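You operate a simulated robot arm through the tools that you are given. There is no shell and no other tool. Be economical: measure what you need, move in short steps, check, and stop when the job is done.

You run a simulated robot arm. Do the job below in one go: nothing can be reset, and whatever is moved stays where it is left.

Task
Label the bundle of brown bags and put it in the turquoise tray.
Fine: load it in the band machine's sliding tray, push the small white pad at LABEL, bring the sliding tray back to LOAD; the other bundles stay unlabelled where they lie.
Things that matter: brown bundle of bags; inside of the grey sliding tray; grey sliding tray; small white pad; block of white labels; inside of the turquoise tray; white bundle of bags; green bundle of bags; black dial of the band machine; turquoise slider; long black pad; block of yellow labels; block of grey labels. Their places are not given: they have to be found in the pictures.

The check looks at the end state, three seconds after you hand in, the way a careful person would. Anything else that was tipped, shoved, dropped, spilled or broken makes it a failure.

Robot
A 6-joint arm with a two-finger parallel gripper, fixed in place. Base frame: the origin is at the foot of the arm, x ahead of it, y to its left, z up; the work surface is at about z = 94. Lengths are in cm, angles in degrees, forces in N, time in s.
With the tool pointing down near the work surface it reaches from about 22 to 66 cm from the base axis. Its first joint turns from -66.0 to 66.0 degrees. Payload 2.9 kg.
The tool frame sits at the grasp point between the pads (the TCP): z along the fingers, y along the line on which they close. The tips reach 3 cm beyond it. Largest opening 11 cm; finger width 2, thickness 1; the body of the gripper, 4.8 by 11.2 cm, starts 5.5 cm behind the TCP.
Orientation is told as [roll, pitch, yaw] about the base's x, y, z axes, in that order, counted from this pose: with the fingers straight down and closing along the base's y, the tool's x points along the base's -x, its y along +y and its z along -z.

Tools
- The arm moves only by the tool drive_tool. Its argument "motion" is a list that holds one entry, the list of rows, each a list of 7 numbers: the shift along the base's x, y, z in cm, then the turn, a rotation vector about the base's x, y, z in degrees, then the finger opening in cm, from 0 to 11. In form: [[[dx, dy, dz, rx, ry, rz, fingers], ...]]. A call has 1 to 8 rows; each row shifts and turns the commanded pose from where the row before left it. Rows are played at 5 a second. More than 5 cm and 8.6 degrees between two rows, or a gripper value outside its range, and nothing of the call is played. A pose out of reach is approached as far as the arm can. The call stops where the force on the tool passes 60 N (or 10 N more than at its start, if that is more) or the arm is blocked; 0.2 s more then pass. The fingers move at their own pace (about 10.8 cm/s each) and stop on an object; they squeeze with about 45 N. The grip force told is the motor's: it shows also when the fingers shut on nothing. Time passes only in rows, and 0.2 s behind the last, so rows that do not move let the fingers close. The reply holds the time, the measured pose of the TCP, the force on the tool along the base axes, the opening and the grip force, in the units named above and with some noise.
- Cameras (640 x 400 px; columns grow to the right, rows downward): "scene" is fixed at [6.75, 43.07, 138.06]; the picture's right is [-0.83, -0.55, 0.00], its down [-0.34, 0.51, -0.79] and it looks along [0.44, -0.66, -0.62] (base axes); focal length 214 px, centre (320, 200). "wrist" rides on the gripper at [-3.6, 0, -5.7] in the tool frame; the picture's right is [0.00, -1.00, 0.00], its down [0.97, 0.00, -0.24] and it looks along [0.24, 0.00, 0.97] (tool axes); focal length 218 px, centre (320, 200).
- get_image(camera): a new picture of that camera. No time passes.
- probe_pixels(camera, pixels): for up to 12 pixels [column, row] of the newest picture of that camera ("zoom" is the newest enlarged one), the place [x, y, z] in the base frame of the surface seen there, good to about 0.3 cm. No time passes.
- zoom(camera, box): a new picture of the part [left, top, right, bottom] of that camera's present view, enlarged. No time passes.
- sign_off(): hands the job in; it is judged then, once.

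Go step by step. Measure first, check grasps and placings, and put right what went wrong. The budget is 80 turns and 38 pictures, counting those below and the enlarged ones. Unless the task says otherwise, let go and move clear before handing in, and close with one line.

The tools are called as a command line: name --argument value ..., lists and objects as JSON in quotes. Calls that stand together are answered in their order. drive_tool: Moves the arm, as the interface text tells. Its arguments: {"type":"object","properties":{"motion":{"type":"array"}},"required":["motion"]} The other tools are called the same way: get_image (camera) takes a picture; probe_pixels (camera, pixels) gives the place of the surface under pixels of a picture; zoom (camera, box) takes an enlarged picture of a part of a camera's view; sign_off () hands the job in.

At the start:

```text
time: 0.0
tool_pos: [35.7, -0.42, 125.63]
ee_rot: [-0.1, 0.0, 0.1]
wrist_force: [0.5, -0.1, -0.4]
width: 10.98
gripper_force: 0.0
```

scene: 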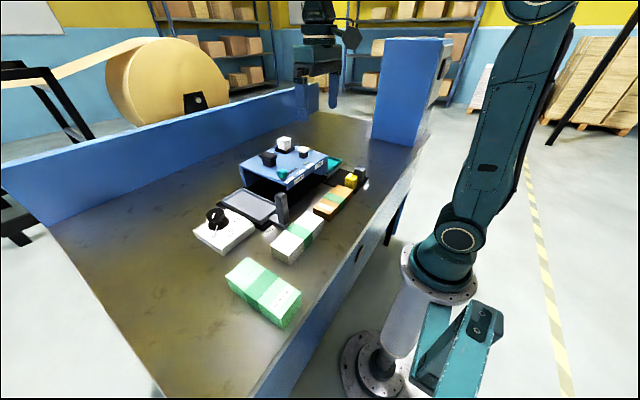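
wrist: 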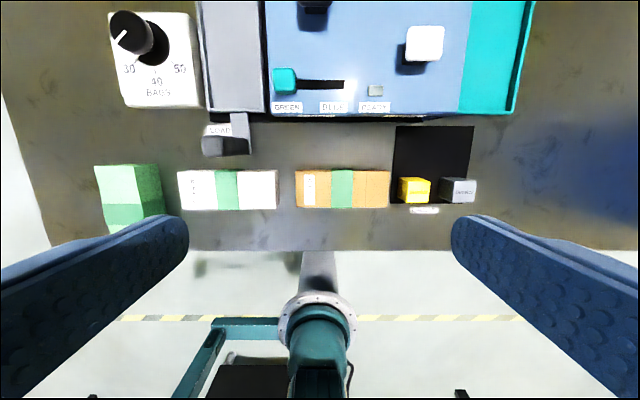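

The pictures show the band machine (blue), its dial, slider and pads, and three bundles; I'll look closer before measuring.

zoom --camera "scene" --box '[180, 120, 380, 245]'

zoom --camera "wrist" --box '[90, 0, 330, 150]'

zoom --camera "wrist" --box '[250, 0, 570, 215]'

```text
3.20 times, centred on (280, 182) of scene
```

zoom: 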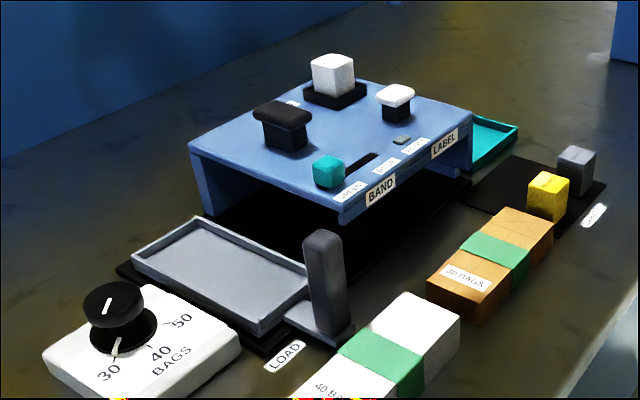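

```text
2.67 times, centred on (210, 75) of wrist
```

zoom: 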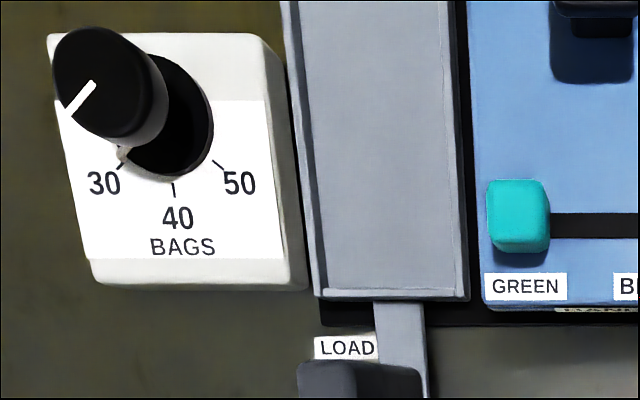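

```text
1.86 times, centred on (410, 108) of wrist
```

zoom: 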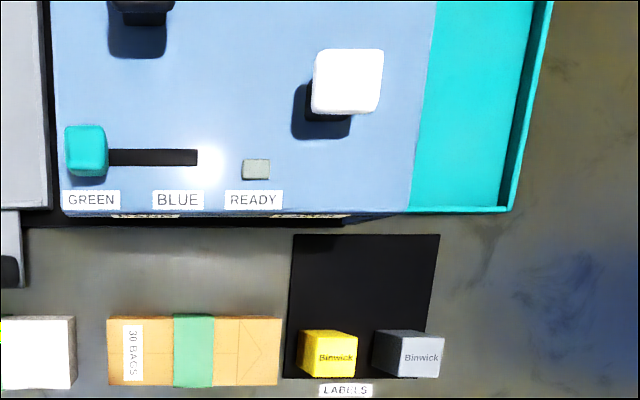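

The brown bundle reads "30 BAGS", already banded; dial looks at 30, white block sits in the holder on top. Measuring the main points.

probe_pixels --camera "wrist" --pixels '[[296, 172], [389, 172], [296, 206], [388, 206], [342, 190], [230, 20], [230, 80], [225, 145], [490, 60], [425, 42], [285, 80], [375, 90]]'

get_image --camera "scene"

probe_pixels --camera "scene" --pixels '[[281, 196], [281, 221], [223, 200], [241, 190], [260, 222], [275, 211], [284, 143], [303, 150], [268, 156], [250, 205], [335, 160], [276, 225]]'

```text
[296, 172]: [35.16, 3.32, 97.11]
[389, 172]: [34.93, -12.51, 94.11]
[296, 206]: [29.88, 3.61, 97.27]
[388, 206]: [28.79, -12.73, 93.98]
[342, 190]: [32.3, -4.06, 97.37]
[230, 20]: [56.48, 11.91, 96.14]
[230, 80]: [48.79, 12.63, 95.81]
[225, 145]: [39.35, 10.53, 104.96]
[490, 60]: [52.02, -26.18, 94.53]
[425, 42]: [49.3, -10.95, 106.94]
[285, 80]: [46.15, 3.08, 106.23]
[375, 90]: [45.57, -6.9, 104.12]
```

```text
32 pictures are left
```

scene: 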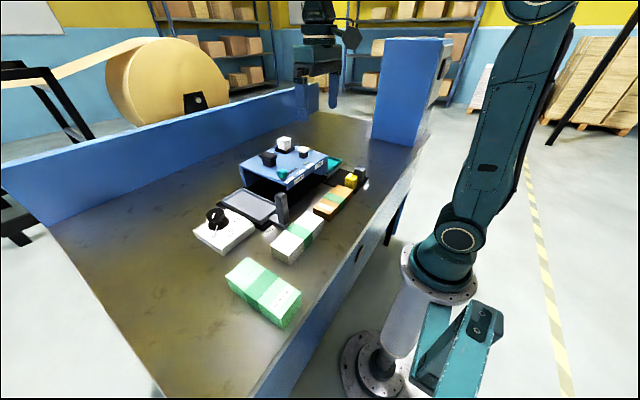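

```text
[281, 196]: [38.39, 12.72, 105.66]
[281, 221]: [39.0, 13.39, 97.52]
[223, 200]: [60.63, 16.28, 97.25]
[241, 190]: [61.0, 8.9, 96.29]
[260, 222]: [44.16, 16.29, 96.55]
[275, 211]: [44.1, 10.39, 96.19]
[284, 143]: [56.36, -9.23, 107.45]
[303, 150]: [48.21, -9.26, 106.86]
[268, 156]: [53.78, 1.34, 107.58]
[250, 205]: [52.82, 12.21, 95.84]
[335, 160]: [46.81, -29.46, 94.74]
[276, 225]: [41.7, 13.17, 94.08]
```

Bundle is ~5.3 × 14.7 cm along y, the tray long along x, so it needs a quarter turn. I'll look from above the tray for exact dimensions.

drive_tool --motion '[[[4, 4, -1, 0, 0, 0, 11], [4, 4, -1, 0, 0, 0, 11], [4, 4, -1, 0, 0, 0, 11], [1, 0, 0, 0, 0, 0, 11]]]'

get_image --camera "wrist"

```text
refused: row 1 steps farther than a row can; nothing moved
```

```text
31 pictures are left
```

wrist: 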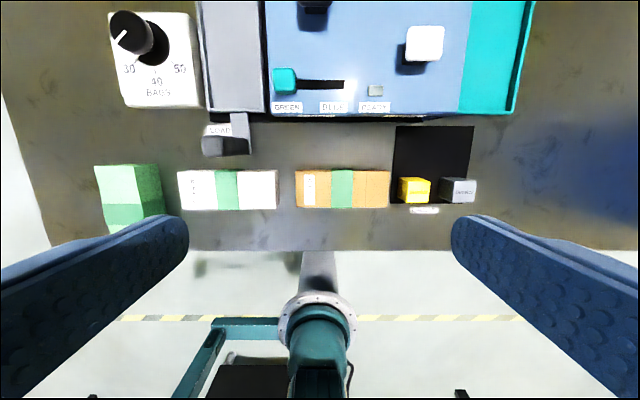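

The step was a bit too long (5.7 cm); retrying with shorter rows.

drive_tool --motion '[[[3, 3, -0.5, 0, 0, 0, 11], [3, 3, -0.5, 0, 0, 0, 11], [3, 3, -0.5, 0, 0, 0, 11], [3, 3, -0.5, 0, 0, 0, 11], [2, 0, 0, 0, 0, 0, 11], [0, 0, 0, 0, 0, 0, 11]]]'

get_image --camera "wrist"

```text
time: 1.4
tool_pos: [49.86, 11.66, 123.72]
ee_rot: [0.0, 0.0, 0.0]
wrist_force: [0.0, 0.6, -0.5]
width: 11.0
gripper_force: 0.0
```

```text
30 pictures are left
```

wrist: 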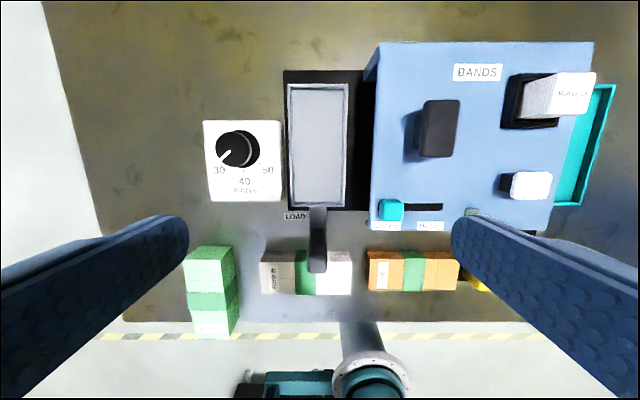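

zoom --camera "wrist" --box '[200, 40, 488, 220]'

probe_pixels --camera "wrist" --pixels '[[287, 140], [291, 140], [345, 140], [349, 140], [318, 86], [318, 91], [318, 203], [318, 207], [318, 150], [318, 265], [376, 130], [360, 130]]'

probe_pixels --camera "wrist" --pixels '[[369, 270], [459, 270], [412, 251], [412, 289], [369, 252], [318, 240], [312, 265], [326, 265], [530, 186], [440, 125], [395, 52], [372, 225]]'

```text
2.22 times, centred on (344, 130) of wrist
```

zoom: 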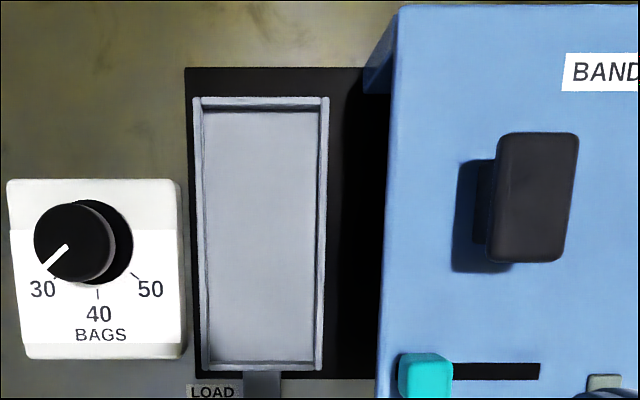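

```text
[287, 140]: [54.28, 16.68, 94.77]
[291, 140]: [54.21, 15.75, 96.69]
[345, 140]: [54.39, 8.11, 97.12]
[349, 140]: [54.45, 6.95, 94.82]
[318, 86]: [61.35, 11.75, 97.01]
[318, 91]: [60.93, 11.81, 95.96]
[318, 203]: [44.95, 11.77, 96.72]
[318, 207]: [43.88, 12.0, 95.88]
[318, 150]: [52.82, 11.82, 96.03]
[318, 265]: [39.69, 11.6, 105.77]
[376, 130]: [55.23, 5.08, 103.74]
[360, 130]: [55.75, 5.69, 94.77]
```

```text
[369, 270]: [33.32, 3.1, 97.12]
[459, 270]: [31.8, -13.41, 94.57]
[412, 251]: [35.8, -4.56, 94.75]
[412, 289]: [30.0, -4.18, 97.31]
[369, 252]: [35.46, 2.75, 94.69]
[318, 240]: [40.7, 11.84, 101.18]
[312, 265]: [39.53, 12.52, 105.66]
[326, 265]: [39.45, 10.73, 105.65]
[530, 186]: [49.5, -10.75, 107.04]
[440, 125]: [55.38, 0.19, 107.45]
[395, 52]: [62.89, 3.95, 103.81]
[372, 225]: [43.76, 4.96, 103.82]
```

Tray inside: centre about (52.9, 11.9), 15.7 × 6.9, floor 95.9, rim 97; the bundle centre about (32.6, −4.05). Moving above the bundle while yawing −90°.

drive_tool --motion '[[[-2.16, -1.96, 0, 0, 0, -8.5, 11], [-2.16, -1.96, 0, 0, 0, -8.5, 11], [-2.16, -1.96, 0, 0, 0, -8.5, 11], [-2.16, -1.96, 0, 0, 0, -8.5, 11], [-2.16, -1.96, 0, 0, 0, -8.5, 11], [-2.16, -1.96, 0, 0, 0, -8.5, 11], [-2.16, -1.96, 0, 0, 0, -8.5, 11], [-2.16, -1.96, 0, 0, 0, -8.5, 11]]]'

drive_tool --motion '[[[0, 0, -3, 0, 0, -8, 11], [0, 0, -3, 0, 0, -8, 11], [0, 0, -3, 0, 0, -6, 11], [0, 0, 0, 0, 0, 0, 11]]]'

get_image --camera "wrist"

```text
time: 3.2
tool_pos: [32.38, -4.24, 123.63]
ee_rot: [-0.1, 0.0, -68.1]
wrist_force: [0.2, -0.1, 0.1]
width: 10.97
gripper_force: 0.1
```

```text
time: 4.2
tool_pos: [32.43, -4.31, 114.57]
ee_rot: [0.1, 0.0, -90.1]
wrist_force: [0.7, -0.7, 0.2]
width: 10.98
gripper_force: 0.0
```

```text
28 pictures are left
```

wrist: 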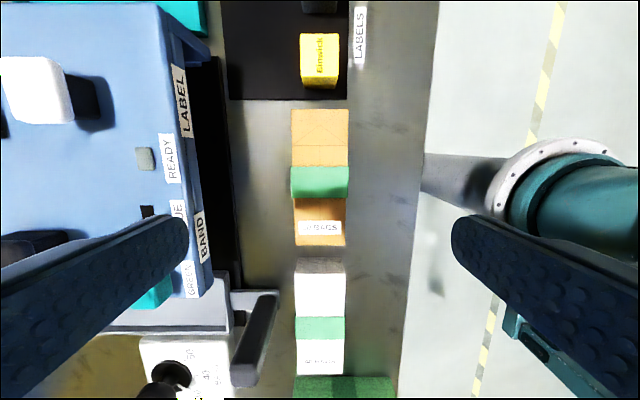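

probe_pixels --camera "wrist" --pixels '[[294, 150], [346, 150], [320, 112], [320, 242], [320, 182], [320, 168], [320, 196], [298, 240], [343, 240], [295, 115], [345, 115]]'

```text
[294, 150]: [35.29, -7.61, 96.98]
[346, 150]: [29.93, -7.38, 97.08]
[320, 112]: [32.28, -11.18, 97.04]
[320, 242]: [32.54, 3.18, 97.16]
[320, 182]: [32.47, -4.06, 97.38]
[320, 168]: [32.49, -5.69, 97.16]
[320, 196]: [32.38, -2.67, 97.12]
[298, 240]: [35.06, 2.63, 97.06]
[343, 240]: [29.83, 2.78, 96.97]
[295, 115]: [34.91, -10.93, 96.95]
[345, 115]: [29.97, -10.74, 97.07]
```

Bundle centre (32.5, −4.05), well aligned. Descending to grip with tips at ~z 95.6.

drive_tool --motion '[[[0.07, 0.25, -4, 0, 0, 0, 11], [0, 0, -4, 0, 0, 0, 11], [0, 0, -4, 0, 0, 0, 11], [0, 0, -2, 0, 0, 0, 11], [0, 0, -1.9, 0, 0, 0, 11], [0, 0, 0, 0, 0, 0, 11], [0, 0, 0, 0, 0, 0, 4], [0, 0, 0, 0, 0, 0, 4]]]'

drive_tool --motion '[[[0, 0, 0, 0, 0, 0, 4], [0, 0, 1, 0, 0, 0, 4], [0, 0, 4, 0, 0, 0, 4], [0, 0, 4, 0, 0, 0, 4], [0, 0, 4, 0, 0, 0, 4], [0, 0, 0, 0, 0, 0, 4]]]'

get_image --camera "wrist"

```text
time: 6.0
tool_pos: [32.45, -3.95, 98.64]
ee_rot: [0.1, 0.0, -89.9]
wrist_force: [0.5, 0.2, -0.7]
width: 5.92
gripper_force: 44.6
```

```text
time: 7.4
tool_pos: [32.45, -3.94, 111.94]
ee_rot: [0.0, 0.1, -89.9]
wrist_force: [-0.2, 0.0, -0.8]
width: 5.88
gripper_force: 45.2
```

```text
27 pictures are left
```

wrist: 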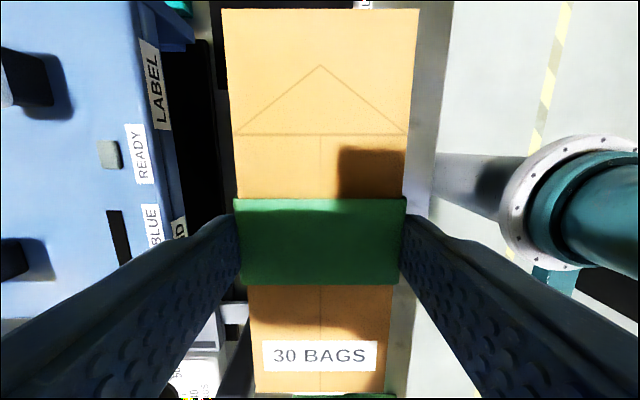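

Firmly held (5.9 cm, 45 N). Raising and swinging over the sliding tray with +90° yaw.

drive_tool --motion '[[[0, 0, 4, 0, 0, 0, 4], [0, 0, 4, 0, 0, 0, 4], [1.86, 1.44, 0, 0, 0, 8.2, 4], [1.86, 1.44, 0, 0, 0, 8.2, 4], [1.86, 1.44, 0, 0, 0, 8.2, 4], [1.86, 1.44, 0, 0, 0, 8.2, 4], [1.86, 1.44, 0, 0, 0, 8.2, 4], [1.86, 1.44, 0, 0, 0, 8.2, 4]]]'

drive_tool --motion '[[[1.86, 1.44, 0, 0, 0, 8.2, 4], [1.86, 1.44, 0, 0, 0, 8.2, 4], [1.86, 1.44, 0, 0, 0, 8.2, 4], [1.86, 1.44, 0, 0, 0, 8.2, 4], [1.86, 1.44, 0, 0, 0, 7.9, 4], [0, 0, -4, 0, 0, 0, 4], [0, 0, -4, 0, 0, 0, 4], [0, 0, 0, 0, 0, 0, 4]]]'

get_image --camera "wrist"

```text
time: 9.2
tool_pos: [43.68, 4.83, 119.88]
ee_rot: [0.0, 0.1, -40.8]
wrist_force: [0.2, 0.2, -0.6]
width: 5.91
gripper_force: 44.5
```

```text
time: 11.0
tool_pos: [53.03, 11.88, 111.81]
ee_rot: [0.0, 0.0, -0.1]
wrist_force: [-0.1, 0.0, -1.4]
width: 5.92
gripper_force: 45.3
```

```text
26 pictures are left
```

wrist: 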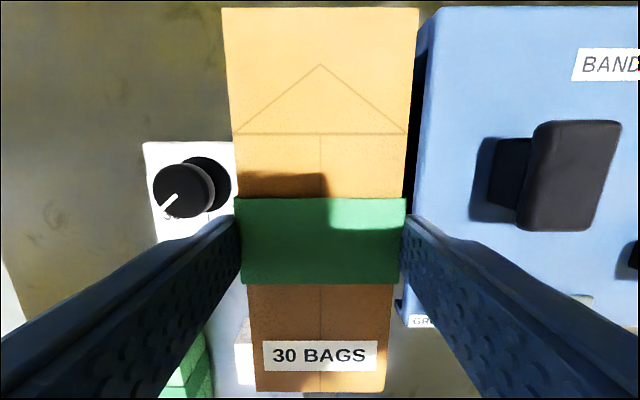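

probe_pixels --camera "wrist" --pixels '[[320, 11], [320, 388], [228, 60], [413, 60], [258, 380], [384, 380]]'

zoom --camera "scene" --box '[180, 120, 380, 245]'

```text
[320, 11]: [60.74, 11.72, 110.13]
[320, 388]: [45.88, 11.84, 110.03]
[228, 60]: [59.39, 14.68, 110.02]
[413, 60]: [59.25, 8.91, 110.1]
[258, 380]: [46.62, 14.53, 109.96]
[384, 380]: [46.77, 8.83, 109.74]
```

```text
3.20 times, centred on (280, 182) of scene
```

zoom: 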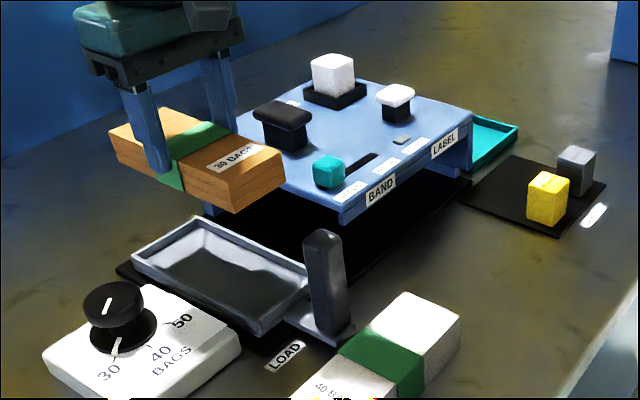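

Bundle spans x 45.8–60.8 against tray inside 45.0–60.8; shift −0.35 in x and lower.

drive_tool --motion '[[[-0.4, 0.1, 0, 0, 0, 0, 4], [0, 0, -4, 0, 0, 0, 4], [0, 0, -4, 0, 0, 0, 4], [0, 0, -1.5, 0, 0, 0, 4], [0, 0, -0.8, 0, 0, 0, 4], [0, 0, -0.6, 0, 0, 0, 4], [0, 0, 0, 0, 0, 0, 4]]]'

get_image --camera "wrist"

zoom --camera "scene" --box '[200, 150, 320, 225]'

```text
time: 12.6
tool_pos: [52.56, 12.07, 100.79]
ee_rot: [0.0, 0.0, -0.1]
wrist_force: [-0.1, 0.0, -1.2]
width: 5.92
gripper_force: 45.2
```

```text
24 pictures are left
```

wrist: 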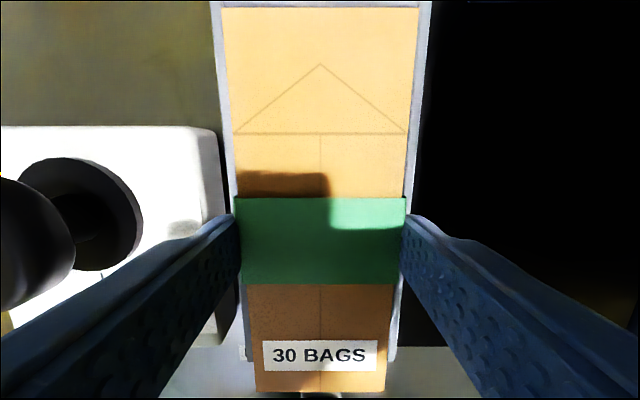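

```text
5.33 times, centred on (260, 188) of scene
```

zoom: 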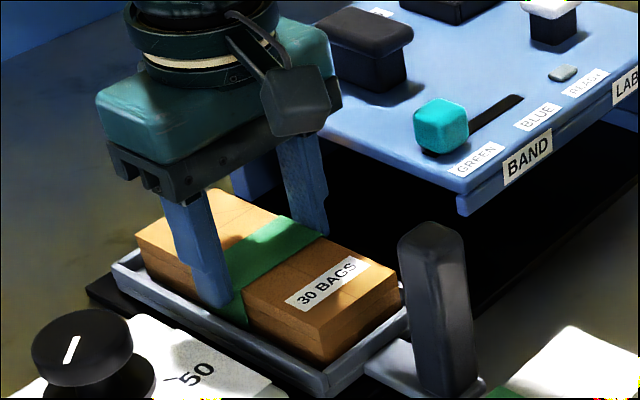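

Aligned inside the rim, not yet on the floor. Lowering in small steps to contact, then opening a little.

drive_tool --motion '[[[0, 0, -0.2, 0, 0, 0, 4], [0, 0, -0.15, 0, 0, 0, 4], [0, 0, 0, 0, 0, 0, 4]]]'

probe_pixels --camera "wrist" --pixels '[[320, 11], [320, 386], [320, 3], [395, 340], [243, 340], [428, 60], [216, 60], [20, 230]]'

```text
time: 13.4
tool_pos: [52.58, 11.99, 100.76]
ee_rot: [0.0, -0.1, -0.1]
wrist_force: [-1.3, 0.5, 4.9]
width: 5.89
gripper_force: 44.8
```

```text
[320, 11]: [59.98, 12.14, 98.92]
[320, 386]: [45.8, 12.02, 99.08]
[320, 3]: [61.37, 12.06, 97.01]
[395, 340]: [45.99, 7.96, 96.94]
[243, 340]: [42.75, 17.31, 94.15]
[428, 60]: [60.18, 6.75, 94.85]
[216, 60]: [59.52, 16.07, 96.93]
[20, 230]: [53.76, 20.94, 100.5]
```

Force rose to ~5 N: bundle rests on the floor. Opening modestly and rising.

drive_tool --motion '[[[0, 0, 0, 0, 0, 0, 7.5], [0, 0, 0, 0, 0, 0, 7.5], [0, 0, 2, 0, 0, 0, 7.5], [0, 0, 4, 0, 0, 0, 8], [0, 0, 4.5, 0, 0, 0, 8], [0, 0, 4.5, 0, 0, 0, 8], [0, 0, 0, 0, 0, 0, 8]]]'

zoom --camera "scene" --box '[190, 130, 350, 230]'

```text
time: 15.0
tool_pos: [52.59, 11.99, 115.57]
ee_rot: [0.0, -0.1, -0.1]
wrist_force: [-0.4, 1.1, -0.6]
width: 8.01
gripper_force: 0.0
```

```text
4.00 times, centred on (270, 180) of scene
```

zoom: 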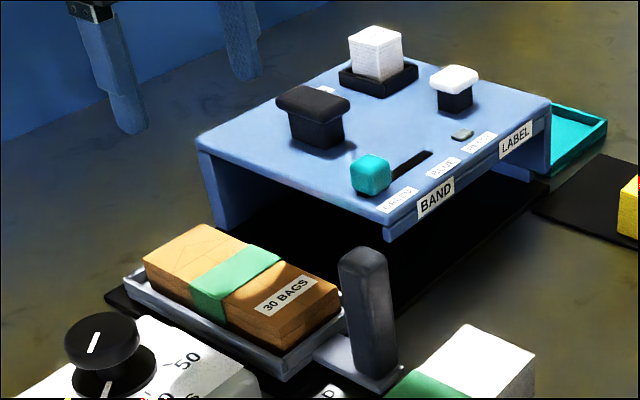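

Bundle sits flat in the tray. Measuring the handle and station signs.

probe_pixels --camera "zoom" --pixels '[[515, 138], [437, 200], [362, 258], [345, 290], [390, 290], [456, 78], [313, 105], [460, 135], [370, 165], [380, 55], [330, 392], [340, 372]]'

drive_tool --motion '[[[-4.3, -0.1, 0, 0, 0, 0, 8], [-4.3, -0.1, 0, 0, 0, 0, 8], [-4.4, -0.15, 0, 0, 0, 0, 8], [0, 0, 0, 0, 0, 0, 8]]]'

get_image --camera "wrist"

```text
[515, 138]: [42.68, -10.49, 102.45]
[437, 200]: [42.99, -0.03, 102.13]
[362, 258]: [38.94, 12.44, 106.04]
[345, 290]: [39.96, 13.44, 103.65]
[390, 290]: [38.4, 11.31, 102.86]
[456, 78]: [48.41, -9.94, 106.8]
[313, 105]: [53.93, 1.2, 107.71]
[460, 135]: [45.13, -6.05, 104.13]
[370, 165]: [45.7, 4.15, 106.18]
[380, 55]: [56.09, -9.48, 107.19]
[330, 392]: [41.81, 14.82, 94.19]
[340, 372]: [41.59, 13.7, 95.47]
```

```text
time: 16.0
tool_pos: [39.65, 11.84, 115.53]
ee_rot: [0.0, 0.1, -0.1]
wrist_force: [0.7, -0.3, -0.1]
width: 8.0
gripper_force: 0.0
```

```text
21 pictures are left
```

wrist: 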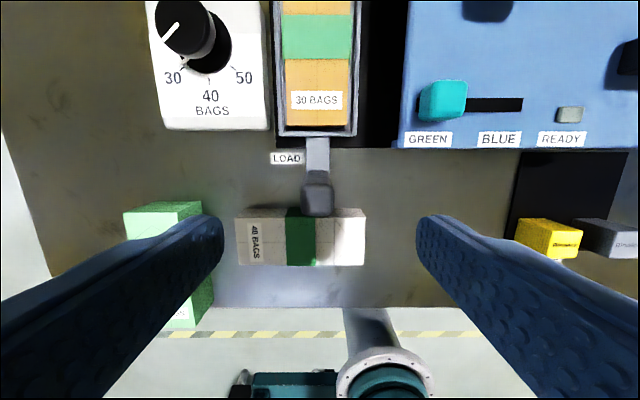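

probe_pixels --camera "wrist" --pixels '[[306, 195], [318, 195], [330, 195], [318, 176], [318, 212], [306, 178], [331, 178]]'

```text
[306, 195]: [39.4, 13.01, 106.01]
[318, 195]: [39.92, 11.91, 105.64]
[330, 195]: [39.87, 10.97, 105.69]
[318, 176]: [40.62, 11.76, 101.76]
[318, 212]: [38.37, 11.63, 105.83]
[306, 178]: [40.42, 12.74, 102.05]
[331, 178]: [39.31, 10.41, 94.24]
```

Handle post centred at (39.4, 11.9), top 105.8. Descending to z ≈ 103 and closing on it.

drive_tool --motion '[[[-0.2, 0.05, -4, 0, 0, 0, 8], [0, 0, -4, 0, 0, 0, 8], [0, 0, -4.3, 0, 0, 0, 8], [0, 0, 0, 0, 0, 0, 8], [0, 0, 0, 0, 0, 0, 1], [0, 0, 0, 0, 0, 0, 1], [0, 0, 0, 0, 0, 0, 1]]]'

zoom --camera "scene" --box '[190, 130, 350, 230]'

```text
time: 17.6
tool_pos: [39.41, 11.62, 103.16]
ee_rot: [-0.1, 0.1, -0.1]
wrist_force: [-1.5, 0.6, -7.4]
width: 2.6
gripper_force: 45.2
```

```text
4.00 times, centred on (270, 180) of scene
```

zoom: 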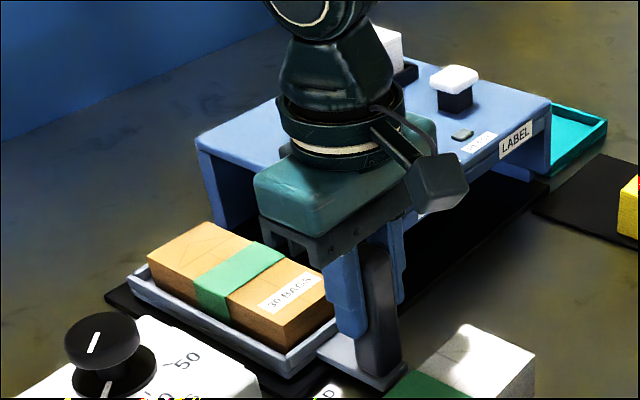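

Handle gripped (2.6 cm). Pulling the tray along −y toward LABEL.

drive_tool --motion '[[[0, -1, 0, 0, 0, 0, 1], [0, -2, 0, 0, 0, 0, 1], [0, -2, 0, 0, 0, 0, 1], [0, -2, 0, 0, 0, 0, 1], [0, -2, 0, 0, 0, 0, 1], [0, -2, 0, 0, 0, 0, 1], [0, 0, 0, 0, 0, 0, 1]]]'

zoom --camera "scene" --box '[190, 130, 382, 250]'

```text
time: 19.2
tool_pos: [39.63, 0.71, 103.03]
ee_rot: [0.0, -0.1, 0.0]
wrist_force: [13.8, -1.1, -31.4]
width: 2.56
gripper_force: 45.1
```

```text
3.33 times, centred on (286, 190) of scene
```

zoom: 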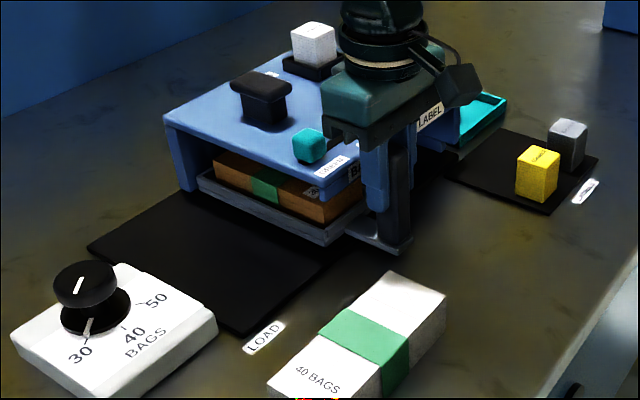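

Tray is sliding in well, at BAND now; some side load has built up (13.8, −31 N), so I ease the command a bit, then continue.

drive_tool --motion '[[[0.1, 0, -0.15, 0, 0, 0, 1], [0, 0, 0, 0, 0, 0, 1]]]'

```text
time: 19.8
tool_pos: [39.43, 0.74, 103.19]
ee_rot: [0.0, 0.0, -0.1]
wrist_force: [-1.1, -1.6, -10.6]
width: 2.59
gripper_force: 44.7
```

drive_tool --motion '[[[0, -2, 0, 0, 0, 0, 1], [0, -2, 0, 0, 0, 0, 1], [0, -2, 0, 0, 0, 0, 1], [0, -2, 0, 0, 0, 0, 1], [0, -1, 0, 0, 0, 0, 1], [0, 0, 0, 0, 0, 0, 1]]]'

zoom --camera "scene" --box '[190, 120, 382, 240]'

```text
time: 21.2
tool_pos: [39.54, -8.38, 103.14]
ee_rot: [0.0, -0.1, -0.1]
wrist_force: [-4.1, -0.1, 15.1]
width: 2.59
gripper_force: 45.1
```

```text
3.33 times, centred on (286, 180) of scene
```

zoom: 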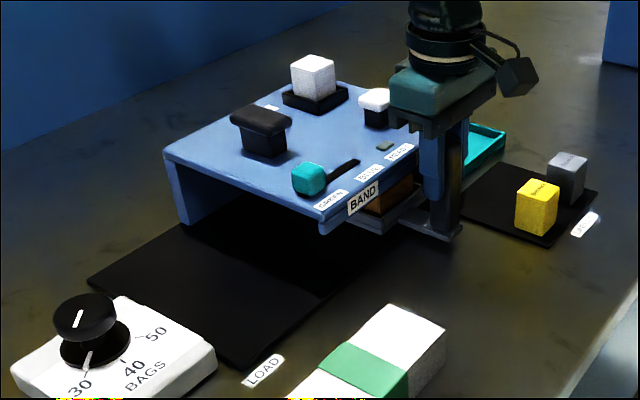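

Still sliding freely; continuing in small steps to about y −10.5 where the LABEL sign is.

drive_tool --motion '[[[0, -0.7, 0, 0, 0, 0, 1], [0, -0.7, 0, 0, 0, 0, 1], [0, -0.6, 0, 0, 0, 0, 1], [0, 0, 0, 0, 0, 0, 1]]]'

drive_tool --motion '[[[0, -0.3, 0, 0, 0, 0, 1], [0, 0, 0, 0, 0, 0, 1]]]'

zoom --camera "scene" --box '[190, 120, 382, 240]'

```text
time: 22.2
tool_pos: [39.47, -10.27, 103.14]
ee_rot: [0.1, -0.1, -0.1]
wrist_force: [-3.5, -1.1, 18.2]
width: 2.58
gripper_force: 45.6
```

```text
time: 22.8
tool_pos: [39.52, -10.63, 103.17]
ee_rot: [0.0, -0.1, -0.2]
wrist_force: [-6.3, -0.9, 15.3]
width: 2.58
gripper_force: 44.9
```

```text
3.33 times, centred on (286, 180) of scene
```

zoom: 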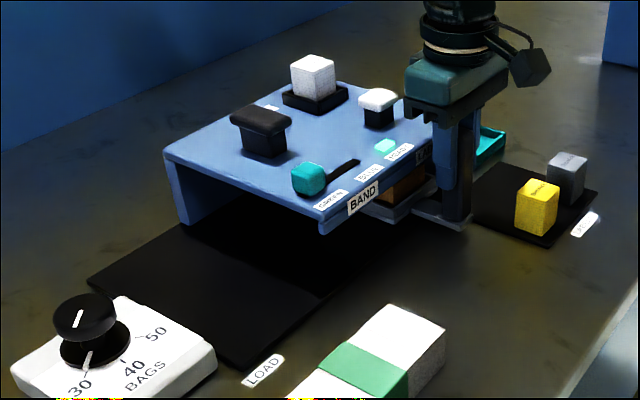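

READY is lit at (385,148): the tray is in the LABEL station. Releasing the handle and rising.

drive_tool --motion '[[[0, 0, 0, 0, 0, 0, 6], [0, 0, 0, 0, 0, 0, 6], [0, 0, 3, 0, 0, 0, 6], [0, 0, 4, 0, 0, 0, 6], [0, 0, 4, 0, 0, 0, 6], [0, 0, 4, 0, 0, 0, 6], [0, 0, 0, 0, 0, 0, 0], [0, 0, 0, 0, 0, 0, 0]]]'

get_image --camera "wrist"

```text
time: 24.6
tool_pos: [39.4, -10.69, 118.14]
ee_rot: [0.1, 0.1, -0.2]
wrist_force: [-1.1, -0.2, 0.4]
width: 0.01
gripper_force: 37.4
```

```text
16 pictures are left
```

wrist: 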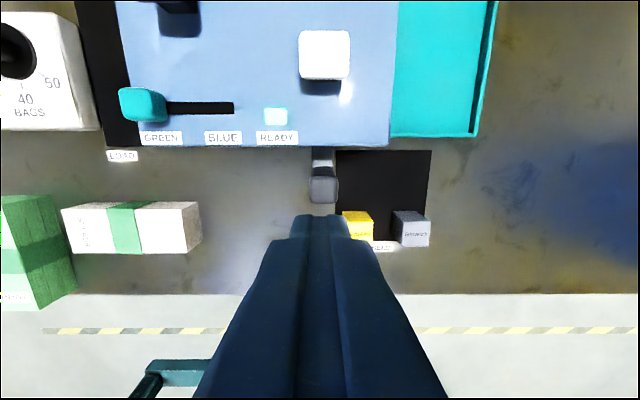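

probe_pixels --camera "wrist" --pixels '[[302, 50], [347, 50], [324, 34], [324, 74], [324, 55], [323, 190], [276, 117]]'

drive_tool --motion '[[[3.2, 0, 0, 0, 0, 0, 0], [3.2, 0, 0, 0, 0, 0, 0], [3, 0, 0, 0, 0, 0, 0], [0, 0, 0, 0, 0, 0, 0]]]'

get_image --camera "wrist"

```text
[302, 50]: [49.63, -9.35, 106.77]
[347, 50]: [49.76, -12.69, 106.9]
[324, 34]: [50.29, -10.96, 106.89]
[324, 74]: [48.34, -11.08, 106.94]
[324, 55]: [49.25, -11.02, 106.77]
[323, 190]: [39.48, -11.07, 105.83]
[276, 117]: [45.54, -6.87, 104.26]
```

```text
time: 25.6
tool_pos: [48.86, -10.51, 118.02]
ee_rot: [0.0, 0.0, 0.0]
wrist_force: [0.3, 0.6, -0.7]
width: 0.0
gripper_force: 37.5
```

```text
15 pictures are left
```

wrist: 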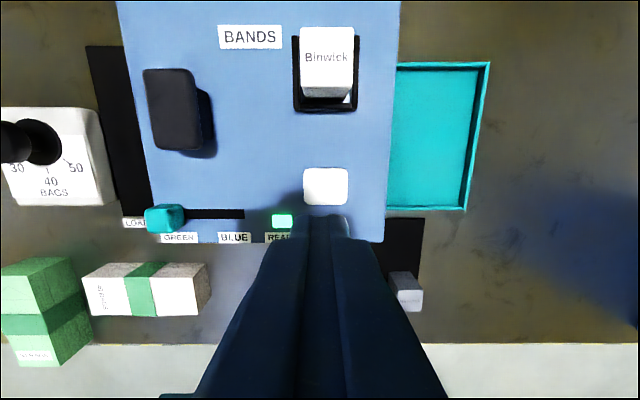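

Pad centre (49.3, −11.0), top 106.9. Moving over it and descending to just above.

drive_tool --motion '[[[0.4, -0.45, 0, 0, 0, 0, 0], [0, 0, -4, 0, 0, 0, 0], [0, 0, -3, 0, 0, 0, 0], [0, 0, -0.6, 0, 0, 0, 0], [0, 0, 0, 0, 0, 0, 0]]]'

zoom --camera "scene" --box '[240, 110, 368, 190]'

```text
time: 26.8
tool_pos: [49.27, -11.07, 110.49]
ee_rot: [0.0, 0.1, -0.1]
wrist_force: [-0.4, -0.1, -0.2]
width: 0.0
gripper_force: 38.1
```

```text
5.00 times, centred on (304, 150) of scene
```

zoom: 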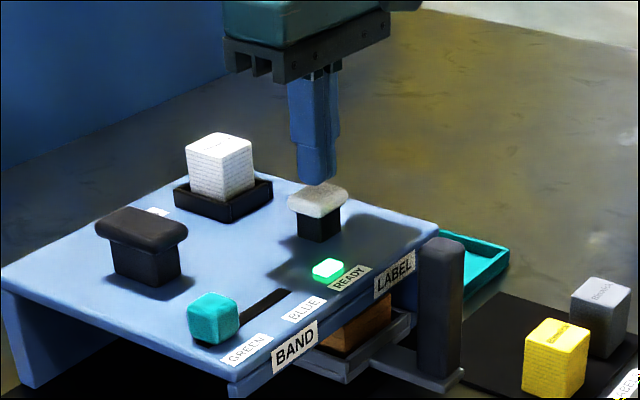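

Tip is right above the pad, READY green. Pressing down in small steps.

drive_tool --motion '[[[0, 0, -0.4, 0, 0, 0, 0], [0, 0, -0.3, 0, 0, 0, 0], [0, 0, -0.3, 0, 0, 0, 0], [0, 0, -0.3, 0, 0, 0, 0], [0, 0, -0.2, 0, 0, 0, 0]]]'

zoom --camera "scene" --box '[240, 110, 368, 190]'

```text
time: 28.0
tool_pos: [49.34, -10.95, 109.05]
ee_rot: [0.0, -0.1, -0.1]
wrist_force: [0.9, -2.1, 4.9]
width: 0.0
gripper_force: 37.8
```

```text
5.00 times, centred on (304, 150) of scene
```

zoom: 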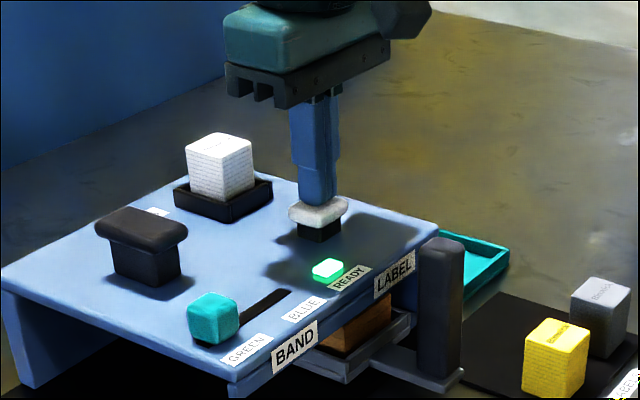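

Pad gives with ~5 N; pressing further toward its end stop.

drive_tool --motion '[[[0, 0, -0.3, 0, 0, 0, 0], [0, 0, -0.3, 0, 0, 0, 0], [0, 0, -0.2, 0, 0, 0, 0], [0, 0, -0.2, 0, 0, 0, 0], [0, 0, 0, 0, 0, 0, 0]]]'

zoom --camera "scene" --box '[240, 110, 368, 190]'

```text
time: 29.2
tool_pos: [49.29, -10.95, 107.99]
ee_rot: [0.0, 0.0, -0.1]
wrist_force: [1.6, -3.4, 8.7]
width: 0.0
gripper_force: 38.2
```

```text
5.00 times, centred on (304, 150) of scene
```

zoom: 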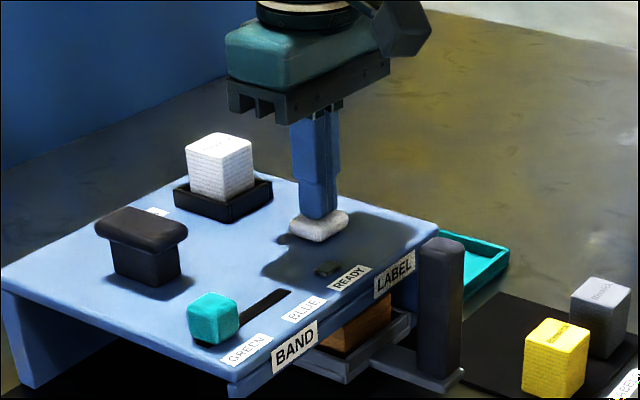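

The pad is fully down and READY went dark: the label has been applied. Rising and going back over the handle.

drive_tool --motion '[[[0, 0, 1, 0, 0, 0, 0], [0, 0, 4, 0, 0, 0, 0], [0, 0, 4.5, 0, 0, 0, 0], [-3.3, 0.05, 0, 0, 0, 0, 2], [-3.3, 0.1, 0, 0, 0, 0, 6], [-3.25, 0.1, 0, 0, 0, 0, 6], [0, 0, 0, 0, 0, 0, 6]]]'

get_image --camera "wrist"

```text
time: 30.8
tool_pos: [39.37, -10.62, 117.53]
ee_rot: [0.1, 0.0, -0.1]
wrist_force: [-0.5, -0.2, 0.3]
width: 6.0
gripper_force: 0.1
```

```text
11 pictures are left
```

wrist: 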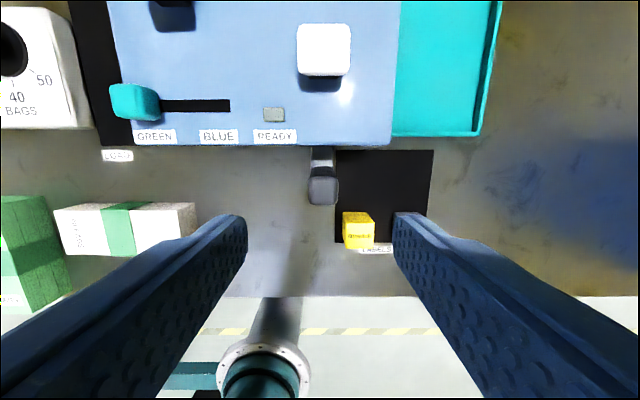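

Handle is centred between the fingers. Descending, gripping, and sliding the tray back to LOAD.

drive_tool --motion '[[[0.05, -0.1, -4, 0, 0, 0, 6], [0, 0, -4, 0, 0, 0, 6], [0, 0, -4, 0, 0, 0, 6], [0, 0, -2.4, 0, 0, 0, 6], [0, 0, 0, 0, 0, 0, 6], [0, 0, 0, 0, 0, 0, 1], [0, 0, 0, 0, 0, 0, 1], [0, 0, 0, 0, 0, 0, 1]]]'

drive_tool --motion '[[[0, 1, 0, 0, 0, 0, 1], [0, 2, 0, 0, 0, 0, 1], [0, 2, 0, 0, 0, 0, 1], [0, 2, 0, 0, 0, 0, 1], [0, 2, 0, 0, 0, 0, 1], [0, 2, 0, 0, 0, 0, 1], [0, 0, 0, 0, 0, 0, 1]]]'

```text
time: 32.6
tool_pos: [39.44, -10.85, 103.05]
ee_rot: [0.0, -0.1, 0.0]
wrist_force: [-3.4, -1.7, -8.8]
width: 2.58
gripper_force: 45.0
```

```text
time: 34.2
tool_pos: [39.27, 0.23, 103.1]
ee_rot: [0.0, 0.1, 0.0]
wrist_force: [7.7, -1.3, -13.2]
width: 2.57
gripper_force: 44.9
```

drive_tool --motion '[[[0, 2, 0, 0, 0, 0, 1], [0, 2, 0, 0, 0, 0, 1], [0, 2, 0, 0, 0, 0, 1], [0, 2, 0, 0, 0, 0, 1], [0, 2, 0, 0, 0, 0, 1], [0, 1, 0, 0, 0, 0, 1], [0, 0.4, 0, 0, 0, 0, 1], [0, 0, 0, 0, 0, 0, 1]]]'

zoom --camera "scene" --box '[190, 120, 382, 240]'

```text
time: 36.0
tool_pos: [39.44, 11.5, 102.96]
ee_rot: [0.0, 0.1, -0.1]
wrist_force: [-3.4, 1.1, -19.5]
width: 2.57
gripper_force: 44.8
```

```text
3.33 times, centred on (286, 180) of scene
```

zoom: 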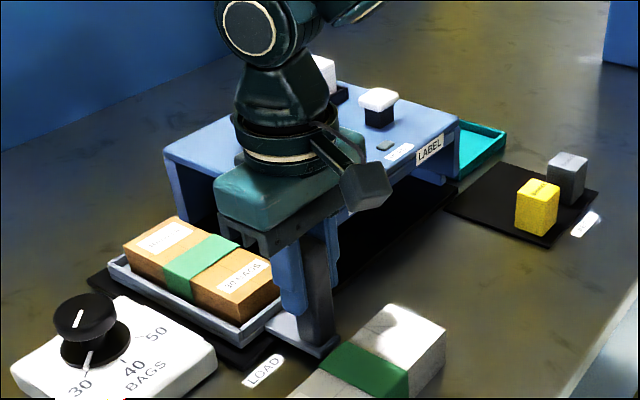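

A white label now sits on the bundle's far half, and the tray is back at LOAD (within 0.1 cm). A small nudge to finish, then release and rise.

drive_tool --motion '[[[0, 0.15, 0, 0, 0, 0, 1], [0, 0, 0, 0, 0, 0, 1]]]'

drive_tool --motion '[[[0, 0, 0, 0, 0, 0, 6], [0, 0, 0, 0, 0, 0, 6], [0, 0, 3, 0, 0, 0, 6], [0, 0, 4, 0, 0, 0, 8], [0, 0, 5, 0, 0, 0, 8], [4.4, 0, 0, 0, 0, 0, 8], [4.4, 0, 0, 0, 0, 0, 8], [4.4, 0.2, 0, 0, 0, 0, 8]]]'

get_image --camera "wrist"

```text
time: 36.6
tool_pos: [39.33, 11.74, 103.04]
ee_rot: [0.0, 0.1, -0.2]
wrist_force: [-1.8, 1.3, -15.7]
width: 2.58
gripper_force: 45.1
```

```text
time: 38.4
tool_pos: [52.75, 11.87, 114.91]
ee_rot: [0.1, 0.1, 0.0]
wrist_force: [0.1, 0.7, 0.1]
width: 7.99
gripper_force: 0.1
```

```text
9 pictures are left
```

wrist: 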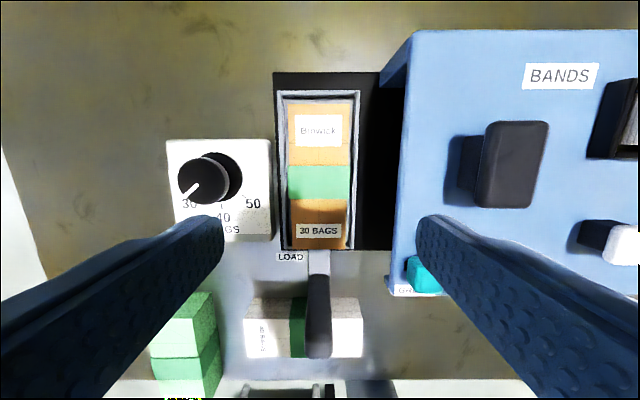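

The label "Binwick" is on. Measuring the bundle for the regrasp.

probe_pixels --camera "wrist" --pixels '[[320, 105], [320, 236], [289, 182], [350, 182], [320, 182], [287, 125], [352, 125], [293, 235], [347, 235], [320, 168], [320, 197]]'

```text
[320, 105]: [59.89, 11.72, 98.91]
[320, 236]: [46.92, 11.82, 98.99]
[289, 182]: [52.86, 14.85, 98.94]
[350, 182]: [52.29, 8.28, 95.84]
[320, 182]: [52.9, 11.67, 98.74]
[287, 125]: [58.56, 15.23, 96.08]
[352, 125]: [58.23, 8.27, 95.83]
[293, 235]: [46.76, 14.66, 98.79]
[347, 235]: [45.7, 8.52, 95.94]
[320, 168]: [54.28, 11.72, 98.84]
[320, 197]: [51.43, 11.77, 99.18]
```

Bundle centre (52.9, 11.8), top 98.9. Descending to TCP z 100.7 (tips above rim) and gripping.

drive_tool --motion '[[[0.1, -0.05, -4, 0, 0, 0, 8], [0, 0, -4, 0, 0, 0, 8], [0, 0, -4, 0, 0, 0, 8], [0, 0, -2.2, 0, 0, 0, 8], [0, 0, 0, 0, 0, 0, 4], [0, 0, 0, 0, 0, 0, 4], [0, 0, 0, 0, 0, 0, 4]]]'

drive_tool --motion '[[[0, 0, 1, 0, 0, 0, 4], [0, 0, 4, 0, 0, 0, 4], [0, 0, 5, 0, 0, 0, 4], [0, 0, 5, 0, 0, 0, 4], [0, 0, 5, 0, 0, 0, 4], [0, 0, 0, 0, 0, 0, 4]]]'

get_image --camera "scene"

```text
time: 40.0
tool_pos: [52.86, 11.93, 100.73]
ee_rot: [0.0, 0.0, -0.1]
wrist_force: [0.5, 0.6, 0.4]
width: 5.91
gripper_force: 45.2
```

```text
time: 41.4
tool_pos: [52.74, 11.92, 120.87]
ee_rot: [0.0, -0.1, -0.2]
wrist_force: [-0.1, 0.6, -1.0]
width: 5.91
gripper_force: 45.2
```

```text
8 pictures are left
```

scene: 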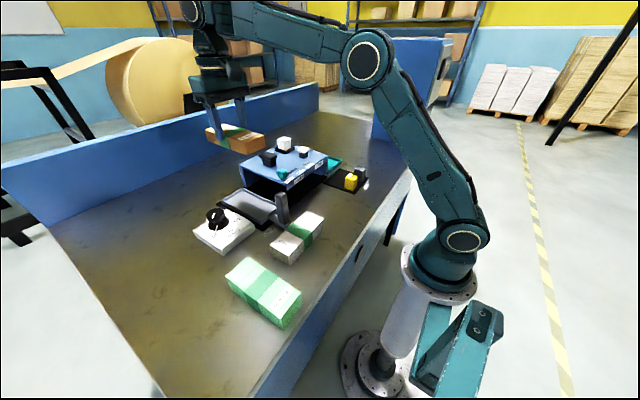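

Bundle lifted, tray left at LOAD. Carrying it over the machine toward the turquoise tray (centre estimated at (52.9, −24.5)).

drive_tool --motion '[[[0, -4.55, 0, 0, 0, 0, 4], [0, -4.55, 0, 0, 0, 0, 4], [0, -4.55, 0, 0, 0, 0, 4], [0, -4.55, 0, 0, 0, 0, 4], [0, -4.55, 0, 0, 0, 0, 4], [0, -4.55, 0, 0, 0, 0, 4], [0, -4.55, 0, 0, 0, 0, 4], [0, -4.55, 0, 0, 0, 0, 4]]]'

get_image --camera "wrist"

```text
time: 43.2
tool_pos: [52.86, -24.63, 121.03]
ee_rot: [0.0, 0.1, -0.1]
wrist_force: [-0.7, -0.3, -1.0]
width: 5.91
gripper_force: 45.1
```

```text
7 pictures are left
```

wrist: 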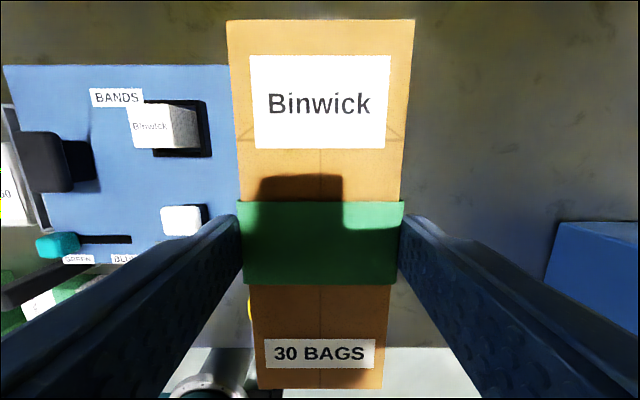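

zoom --camera "scene" --box '[290, 115, 386, 175]'

probe_pixels --camera "wrist" --pixels '[[558, 228], [600, 240], [550, 270], [320, 24], [320, 384], [235, 120], [408, 120]]'

```text
6.67 times, centred on (338, 145) of scene
```

zoom: 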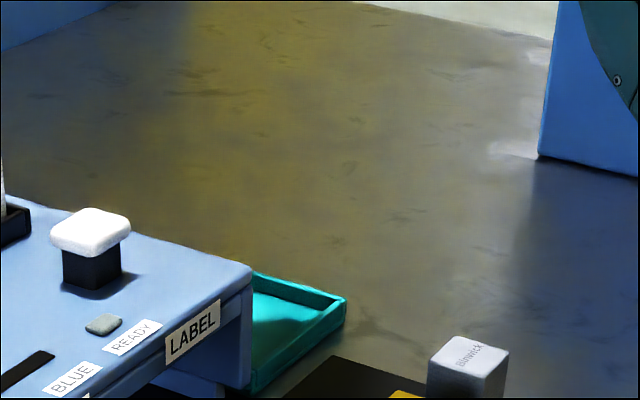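

```text
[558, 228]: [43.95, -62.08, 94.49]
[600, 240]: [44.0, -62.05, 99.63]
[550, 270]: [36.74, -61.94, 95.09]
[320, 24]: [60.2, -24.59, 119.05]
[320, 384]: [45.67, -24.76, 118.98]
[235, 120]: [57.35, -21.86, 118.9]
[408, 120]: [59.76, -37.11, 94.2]
```

probe_pixels --camera "zoom" --pixels '[[343, 300], [327, 305], [256, 275], [262, 290], [258, 380], [300, 340], [262, 360], [290, 310], [325, 292]]'

```text
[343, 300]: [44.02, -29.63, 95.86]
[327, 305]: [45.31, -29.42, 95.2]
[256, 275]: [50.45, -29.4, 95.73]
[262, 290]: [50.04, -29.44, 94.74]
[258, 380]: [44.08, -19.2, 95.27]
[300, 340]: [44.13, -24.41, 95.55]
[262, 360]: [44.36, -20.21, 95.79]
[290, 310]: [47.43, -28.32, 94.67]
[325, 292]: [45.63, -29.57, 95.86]
```

Turquoise tray: near rim x 44.2, right rim y −29.5, floor 94.6; so its centre is about (52.9, −24.4). Lowering.

drive_tool --motion '[[[0, 0.2, -4.5, 0, 0, 0, 4], [0, 0, -4.5, 0, 0, 0, 4], [0, 0, -4.5, 0, 0, 0, 4], [0, 0, -4.5, 0, 0, 0, 4], [0, 0, -2, 0, 0, 0, 4], [0, 0, 0, 0, 0, 0, 4]]]'

get_image --camera "wrist"

```text
time: 44.6
tool_pos: [52.77, -24.18, 100.95]
ee_rot: [0.1, 0.1, -0.1]
wrist_force: [0.3, -0.5, -1.3]
width: 5.92
gripper_force: 45.3
```

```text
5 pictures are left
```

wrist: 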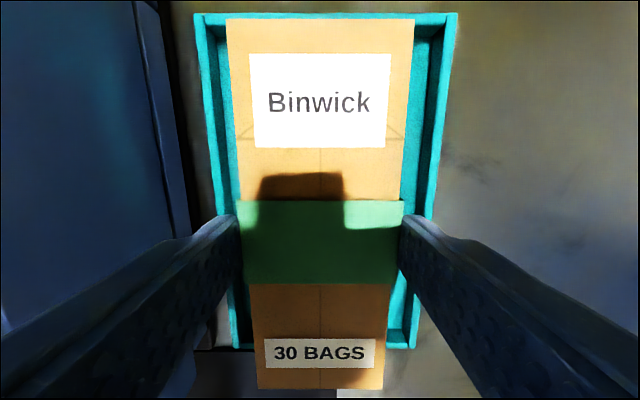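

probe_pixels --camera "wrist" --pixels '[[320, 22], [320, 15], [430, 18], [430, 30], [410, 348], [408, 332], [320, 384], [203, 100], [443, 100], [240, 345]]'

```text
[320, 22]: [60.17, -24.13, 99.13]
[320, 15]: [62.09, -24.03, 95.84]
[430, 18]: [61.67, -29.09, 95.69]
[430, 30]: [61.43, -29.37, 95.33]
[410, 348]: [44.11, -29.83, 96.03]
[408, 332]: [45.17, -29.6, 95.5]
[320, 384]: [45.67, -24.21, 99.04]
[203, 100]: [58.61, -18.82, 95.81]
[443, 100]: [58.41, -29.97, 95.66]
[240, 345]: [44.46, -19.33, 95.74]
```

Bundle (x 45.5–60.4, y centred) fits inside the tray (44.5–61.3). Lowering to contact.

drive_tool --motion '[[[0, -0.15, -0.6, 0, 0, 0, 4], [0, 0, -0.4, 0, 0, 0, 4], [0, 0, -0.2, 0, 0, 0, 4], [0, 0, -0.15, 0, 0, 0, 4], [0, 0, 0, 0, 0, 0, 4]]]'

```text
time: 45.8
tool_pos: [52.66, -24.5, 99.6]
ee_rot: [0.0, 0.1, -0.2]
wrist_force: [0.7, -0.1, -1.1]
width: 5.91
gripper_force: 45.2
```

drive_tool --motion '[[[0, 0, -0.15, 0, 0, 0, 4], [0, 0, -0.1, 0, 0, 0, 4], [0, 0, 0, 0, 0, 0, 4]]]'

```text
time: 46.6
tool_pos: [52.76, -24.51, 99.55]
ee_rot: [-0.1, -0.2, -0.2]
wrist_force: [-4.6, 3.2, 25.2]
width: 5.91
gripper_force: 44.9
```

Contact (25 N), resting on the tray floor. Releasing gently and rising.

drive_tool --motion '[[[0, 0, 0.1, 0, 0, 0, 4], [0, 0, 0, 0, 0, 0, 7.5], [0, 0, 0, 0, 0, 0, 7.5], [0, 0, 2, 0, 0, 0, 7.5], [0, 0, 4, 0, 0, 0, 7.5], [0, 0, 4.5, 0, 0, 0, 7.5], [0, 0, 4.5, 0, 0, 0, 7.5], [0, 0, 4.5, 0, 0, 0, 7.5]]]'

get_image --camera "wrist"

zoom --camera "scene" --box '[190, 120, 382, 240]'

```text
time: 48.4
tool_pos: [52.93, -24.41, 118.82]
ee_rot: [-0.1, 0.2, -0.1]
wrist_force: [-1.0, 0.7, -0.6]
width: 7.53
gripper_force: 0.0
```

```text
4 pictures are left
```

wrist: 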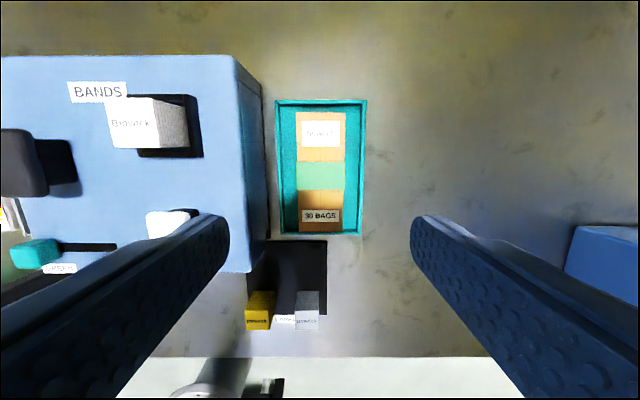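

```text
3.33 times, centred on (286, 180) of scene
```

zoom: 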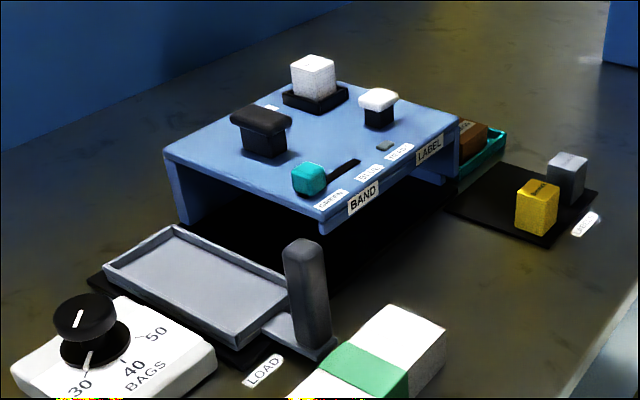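

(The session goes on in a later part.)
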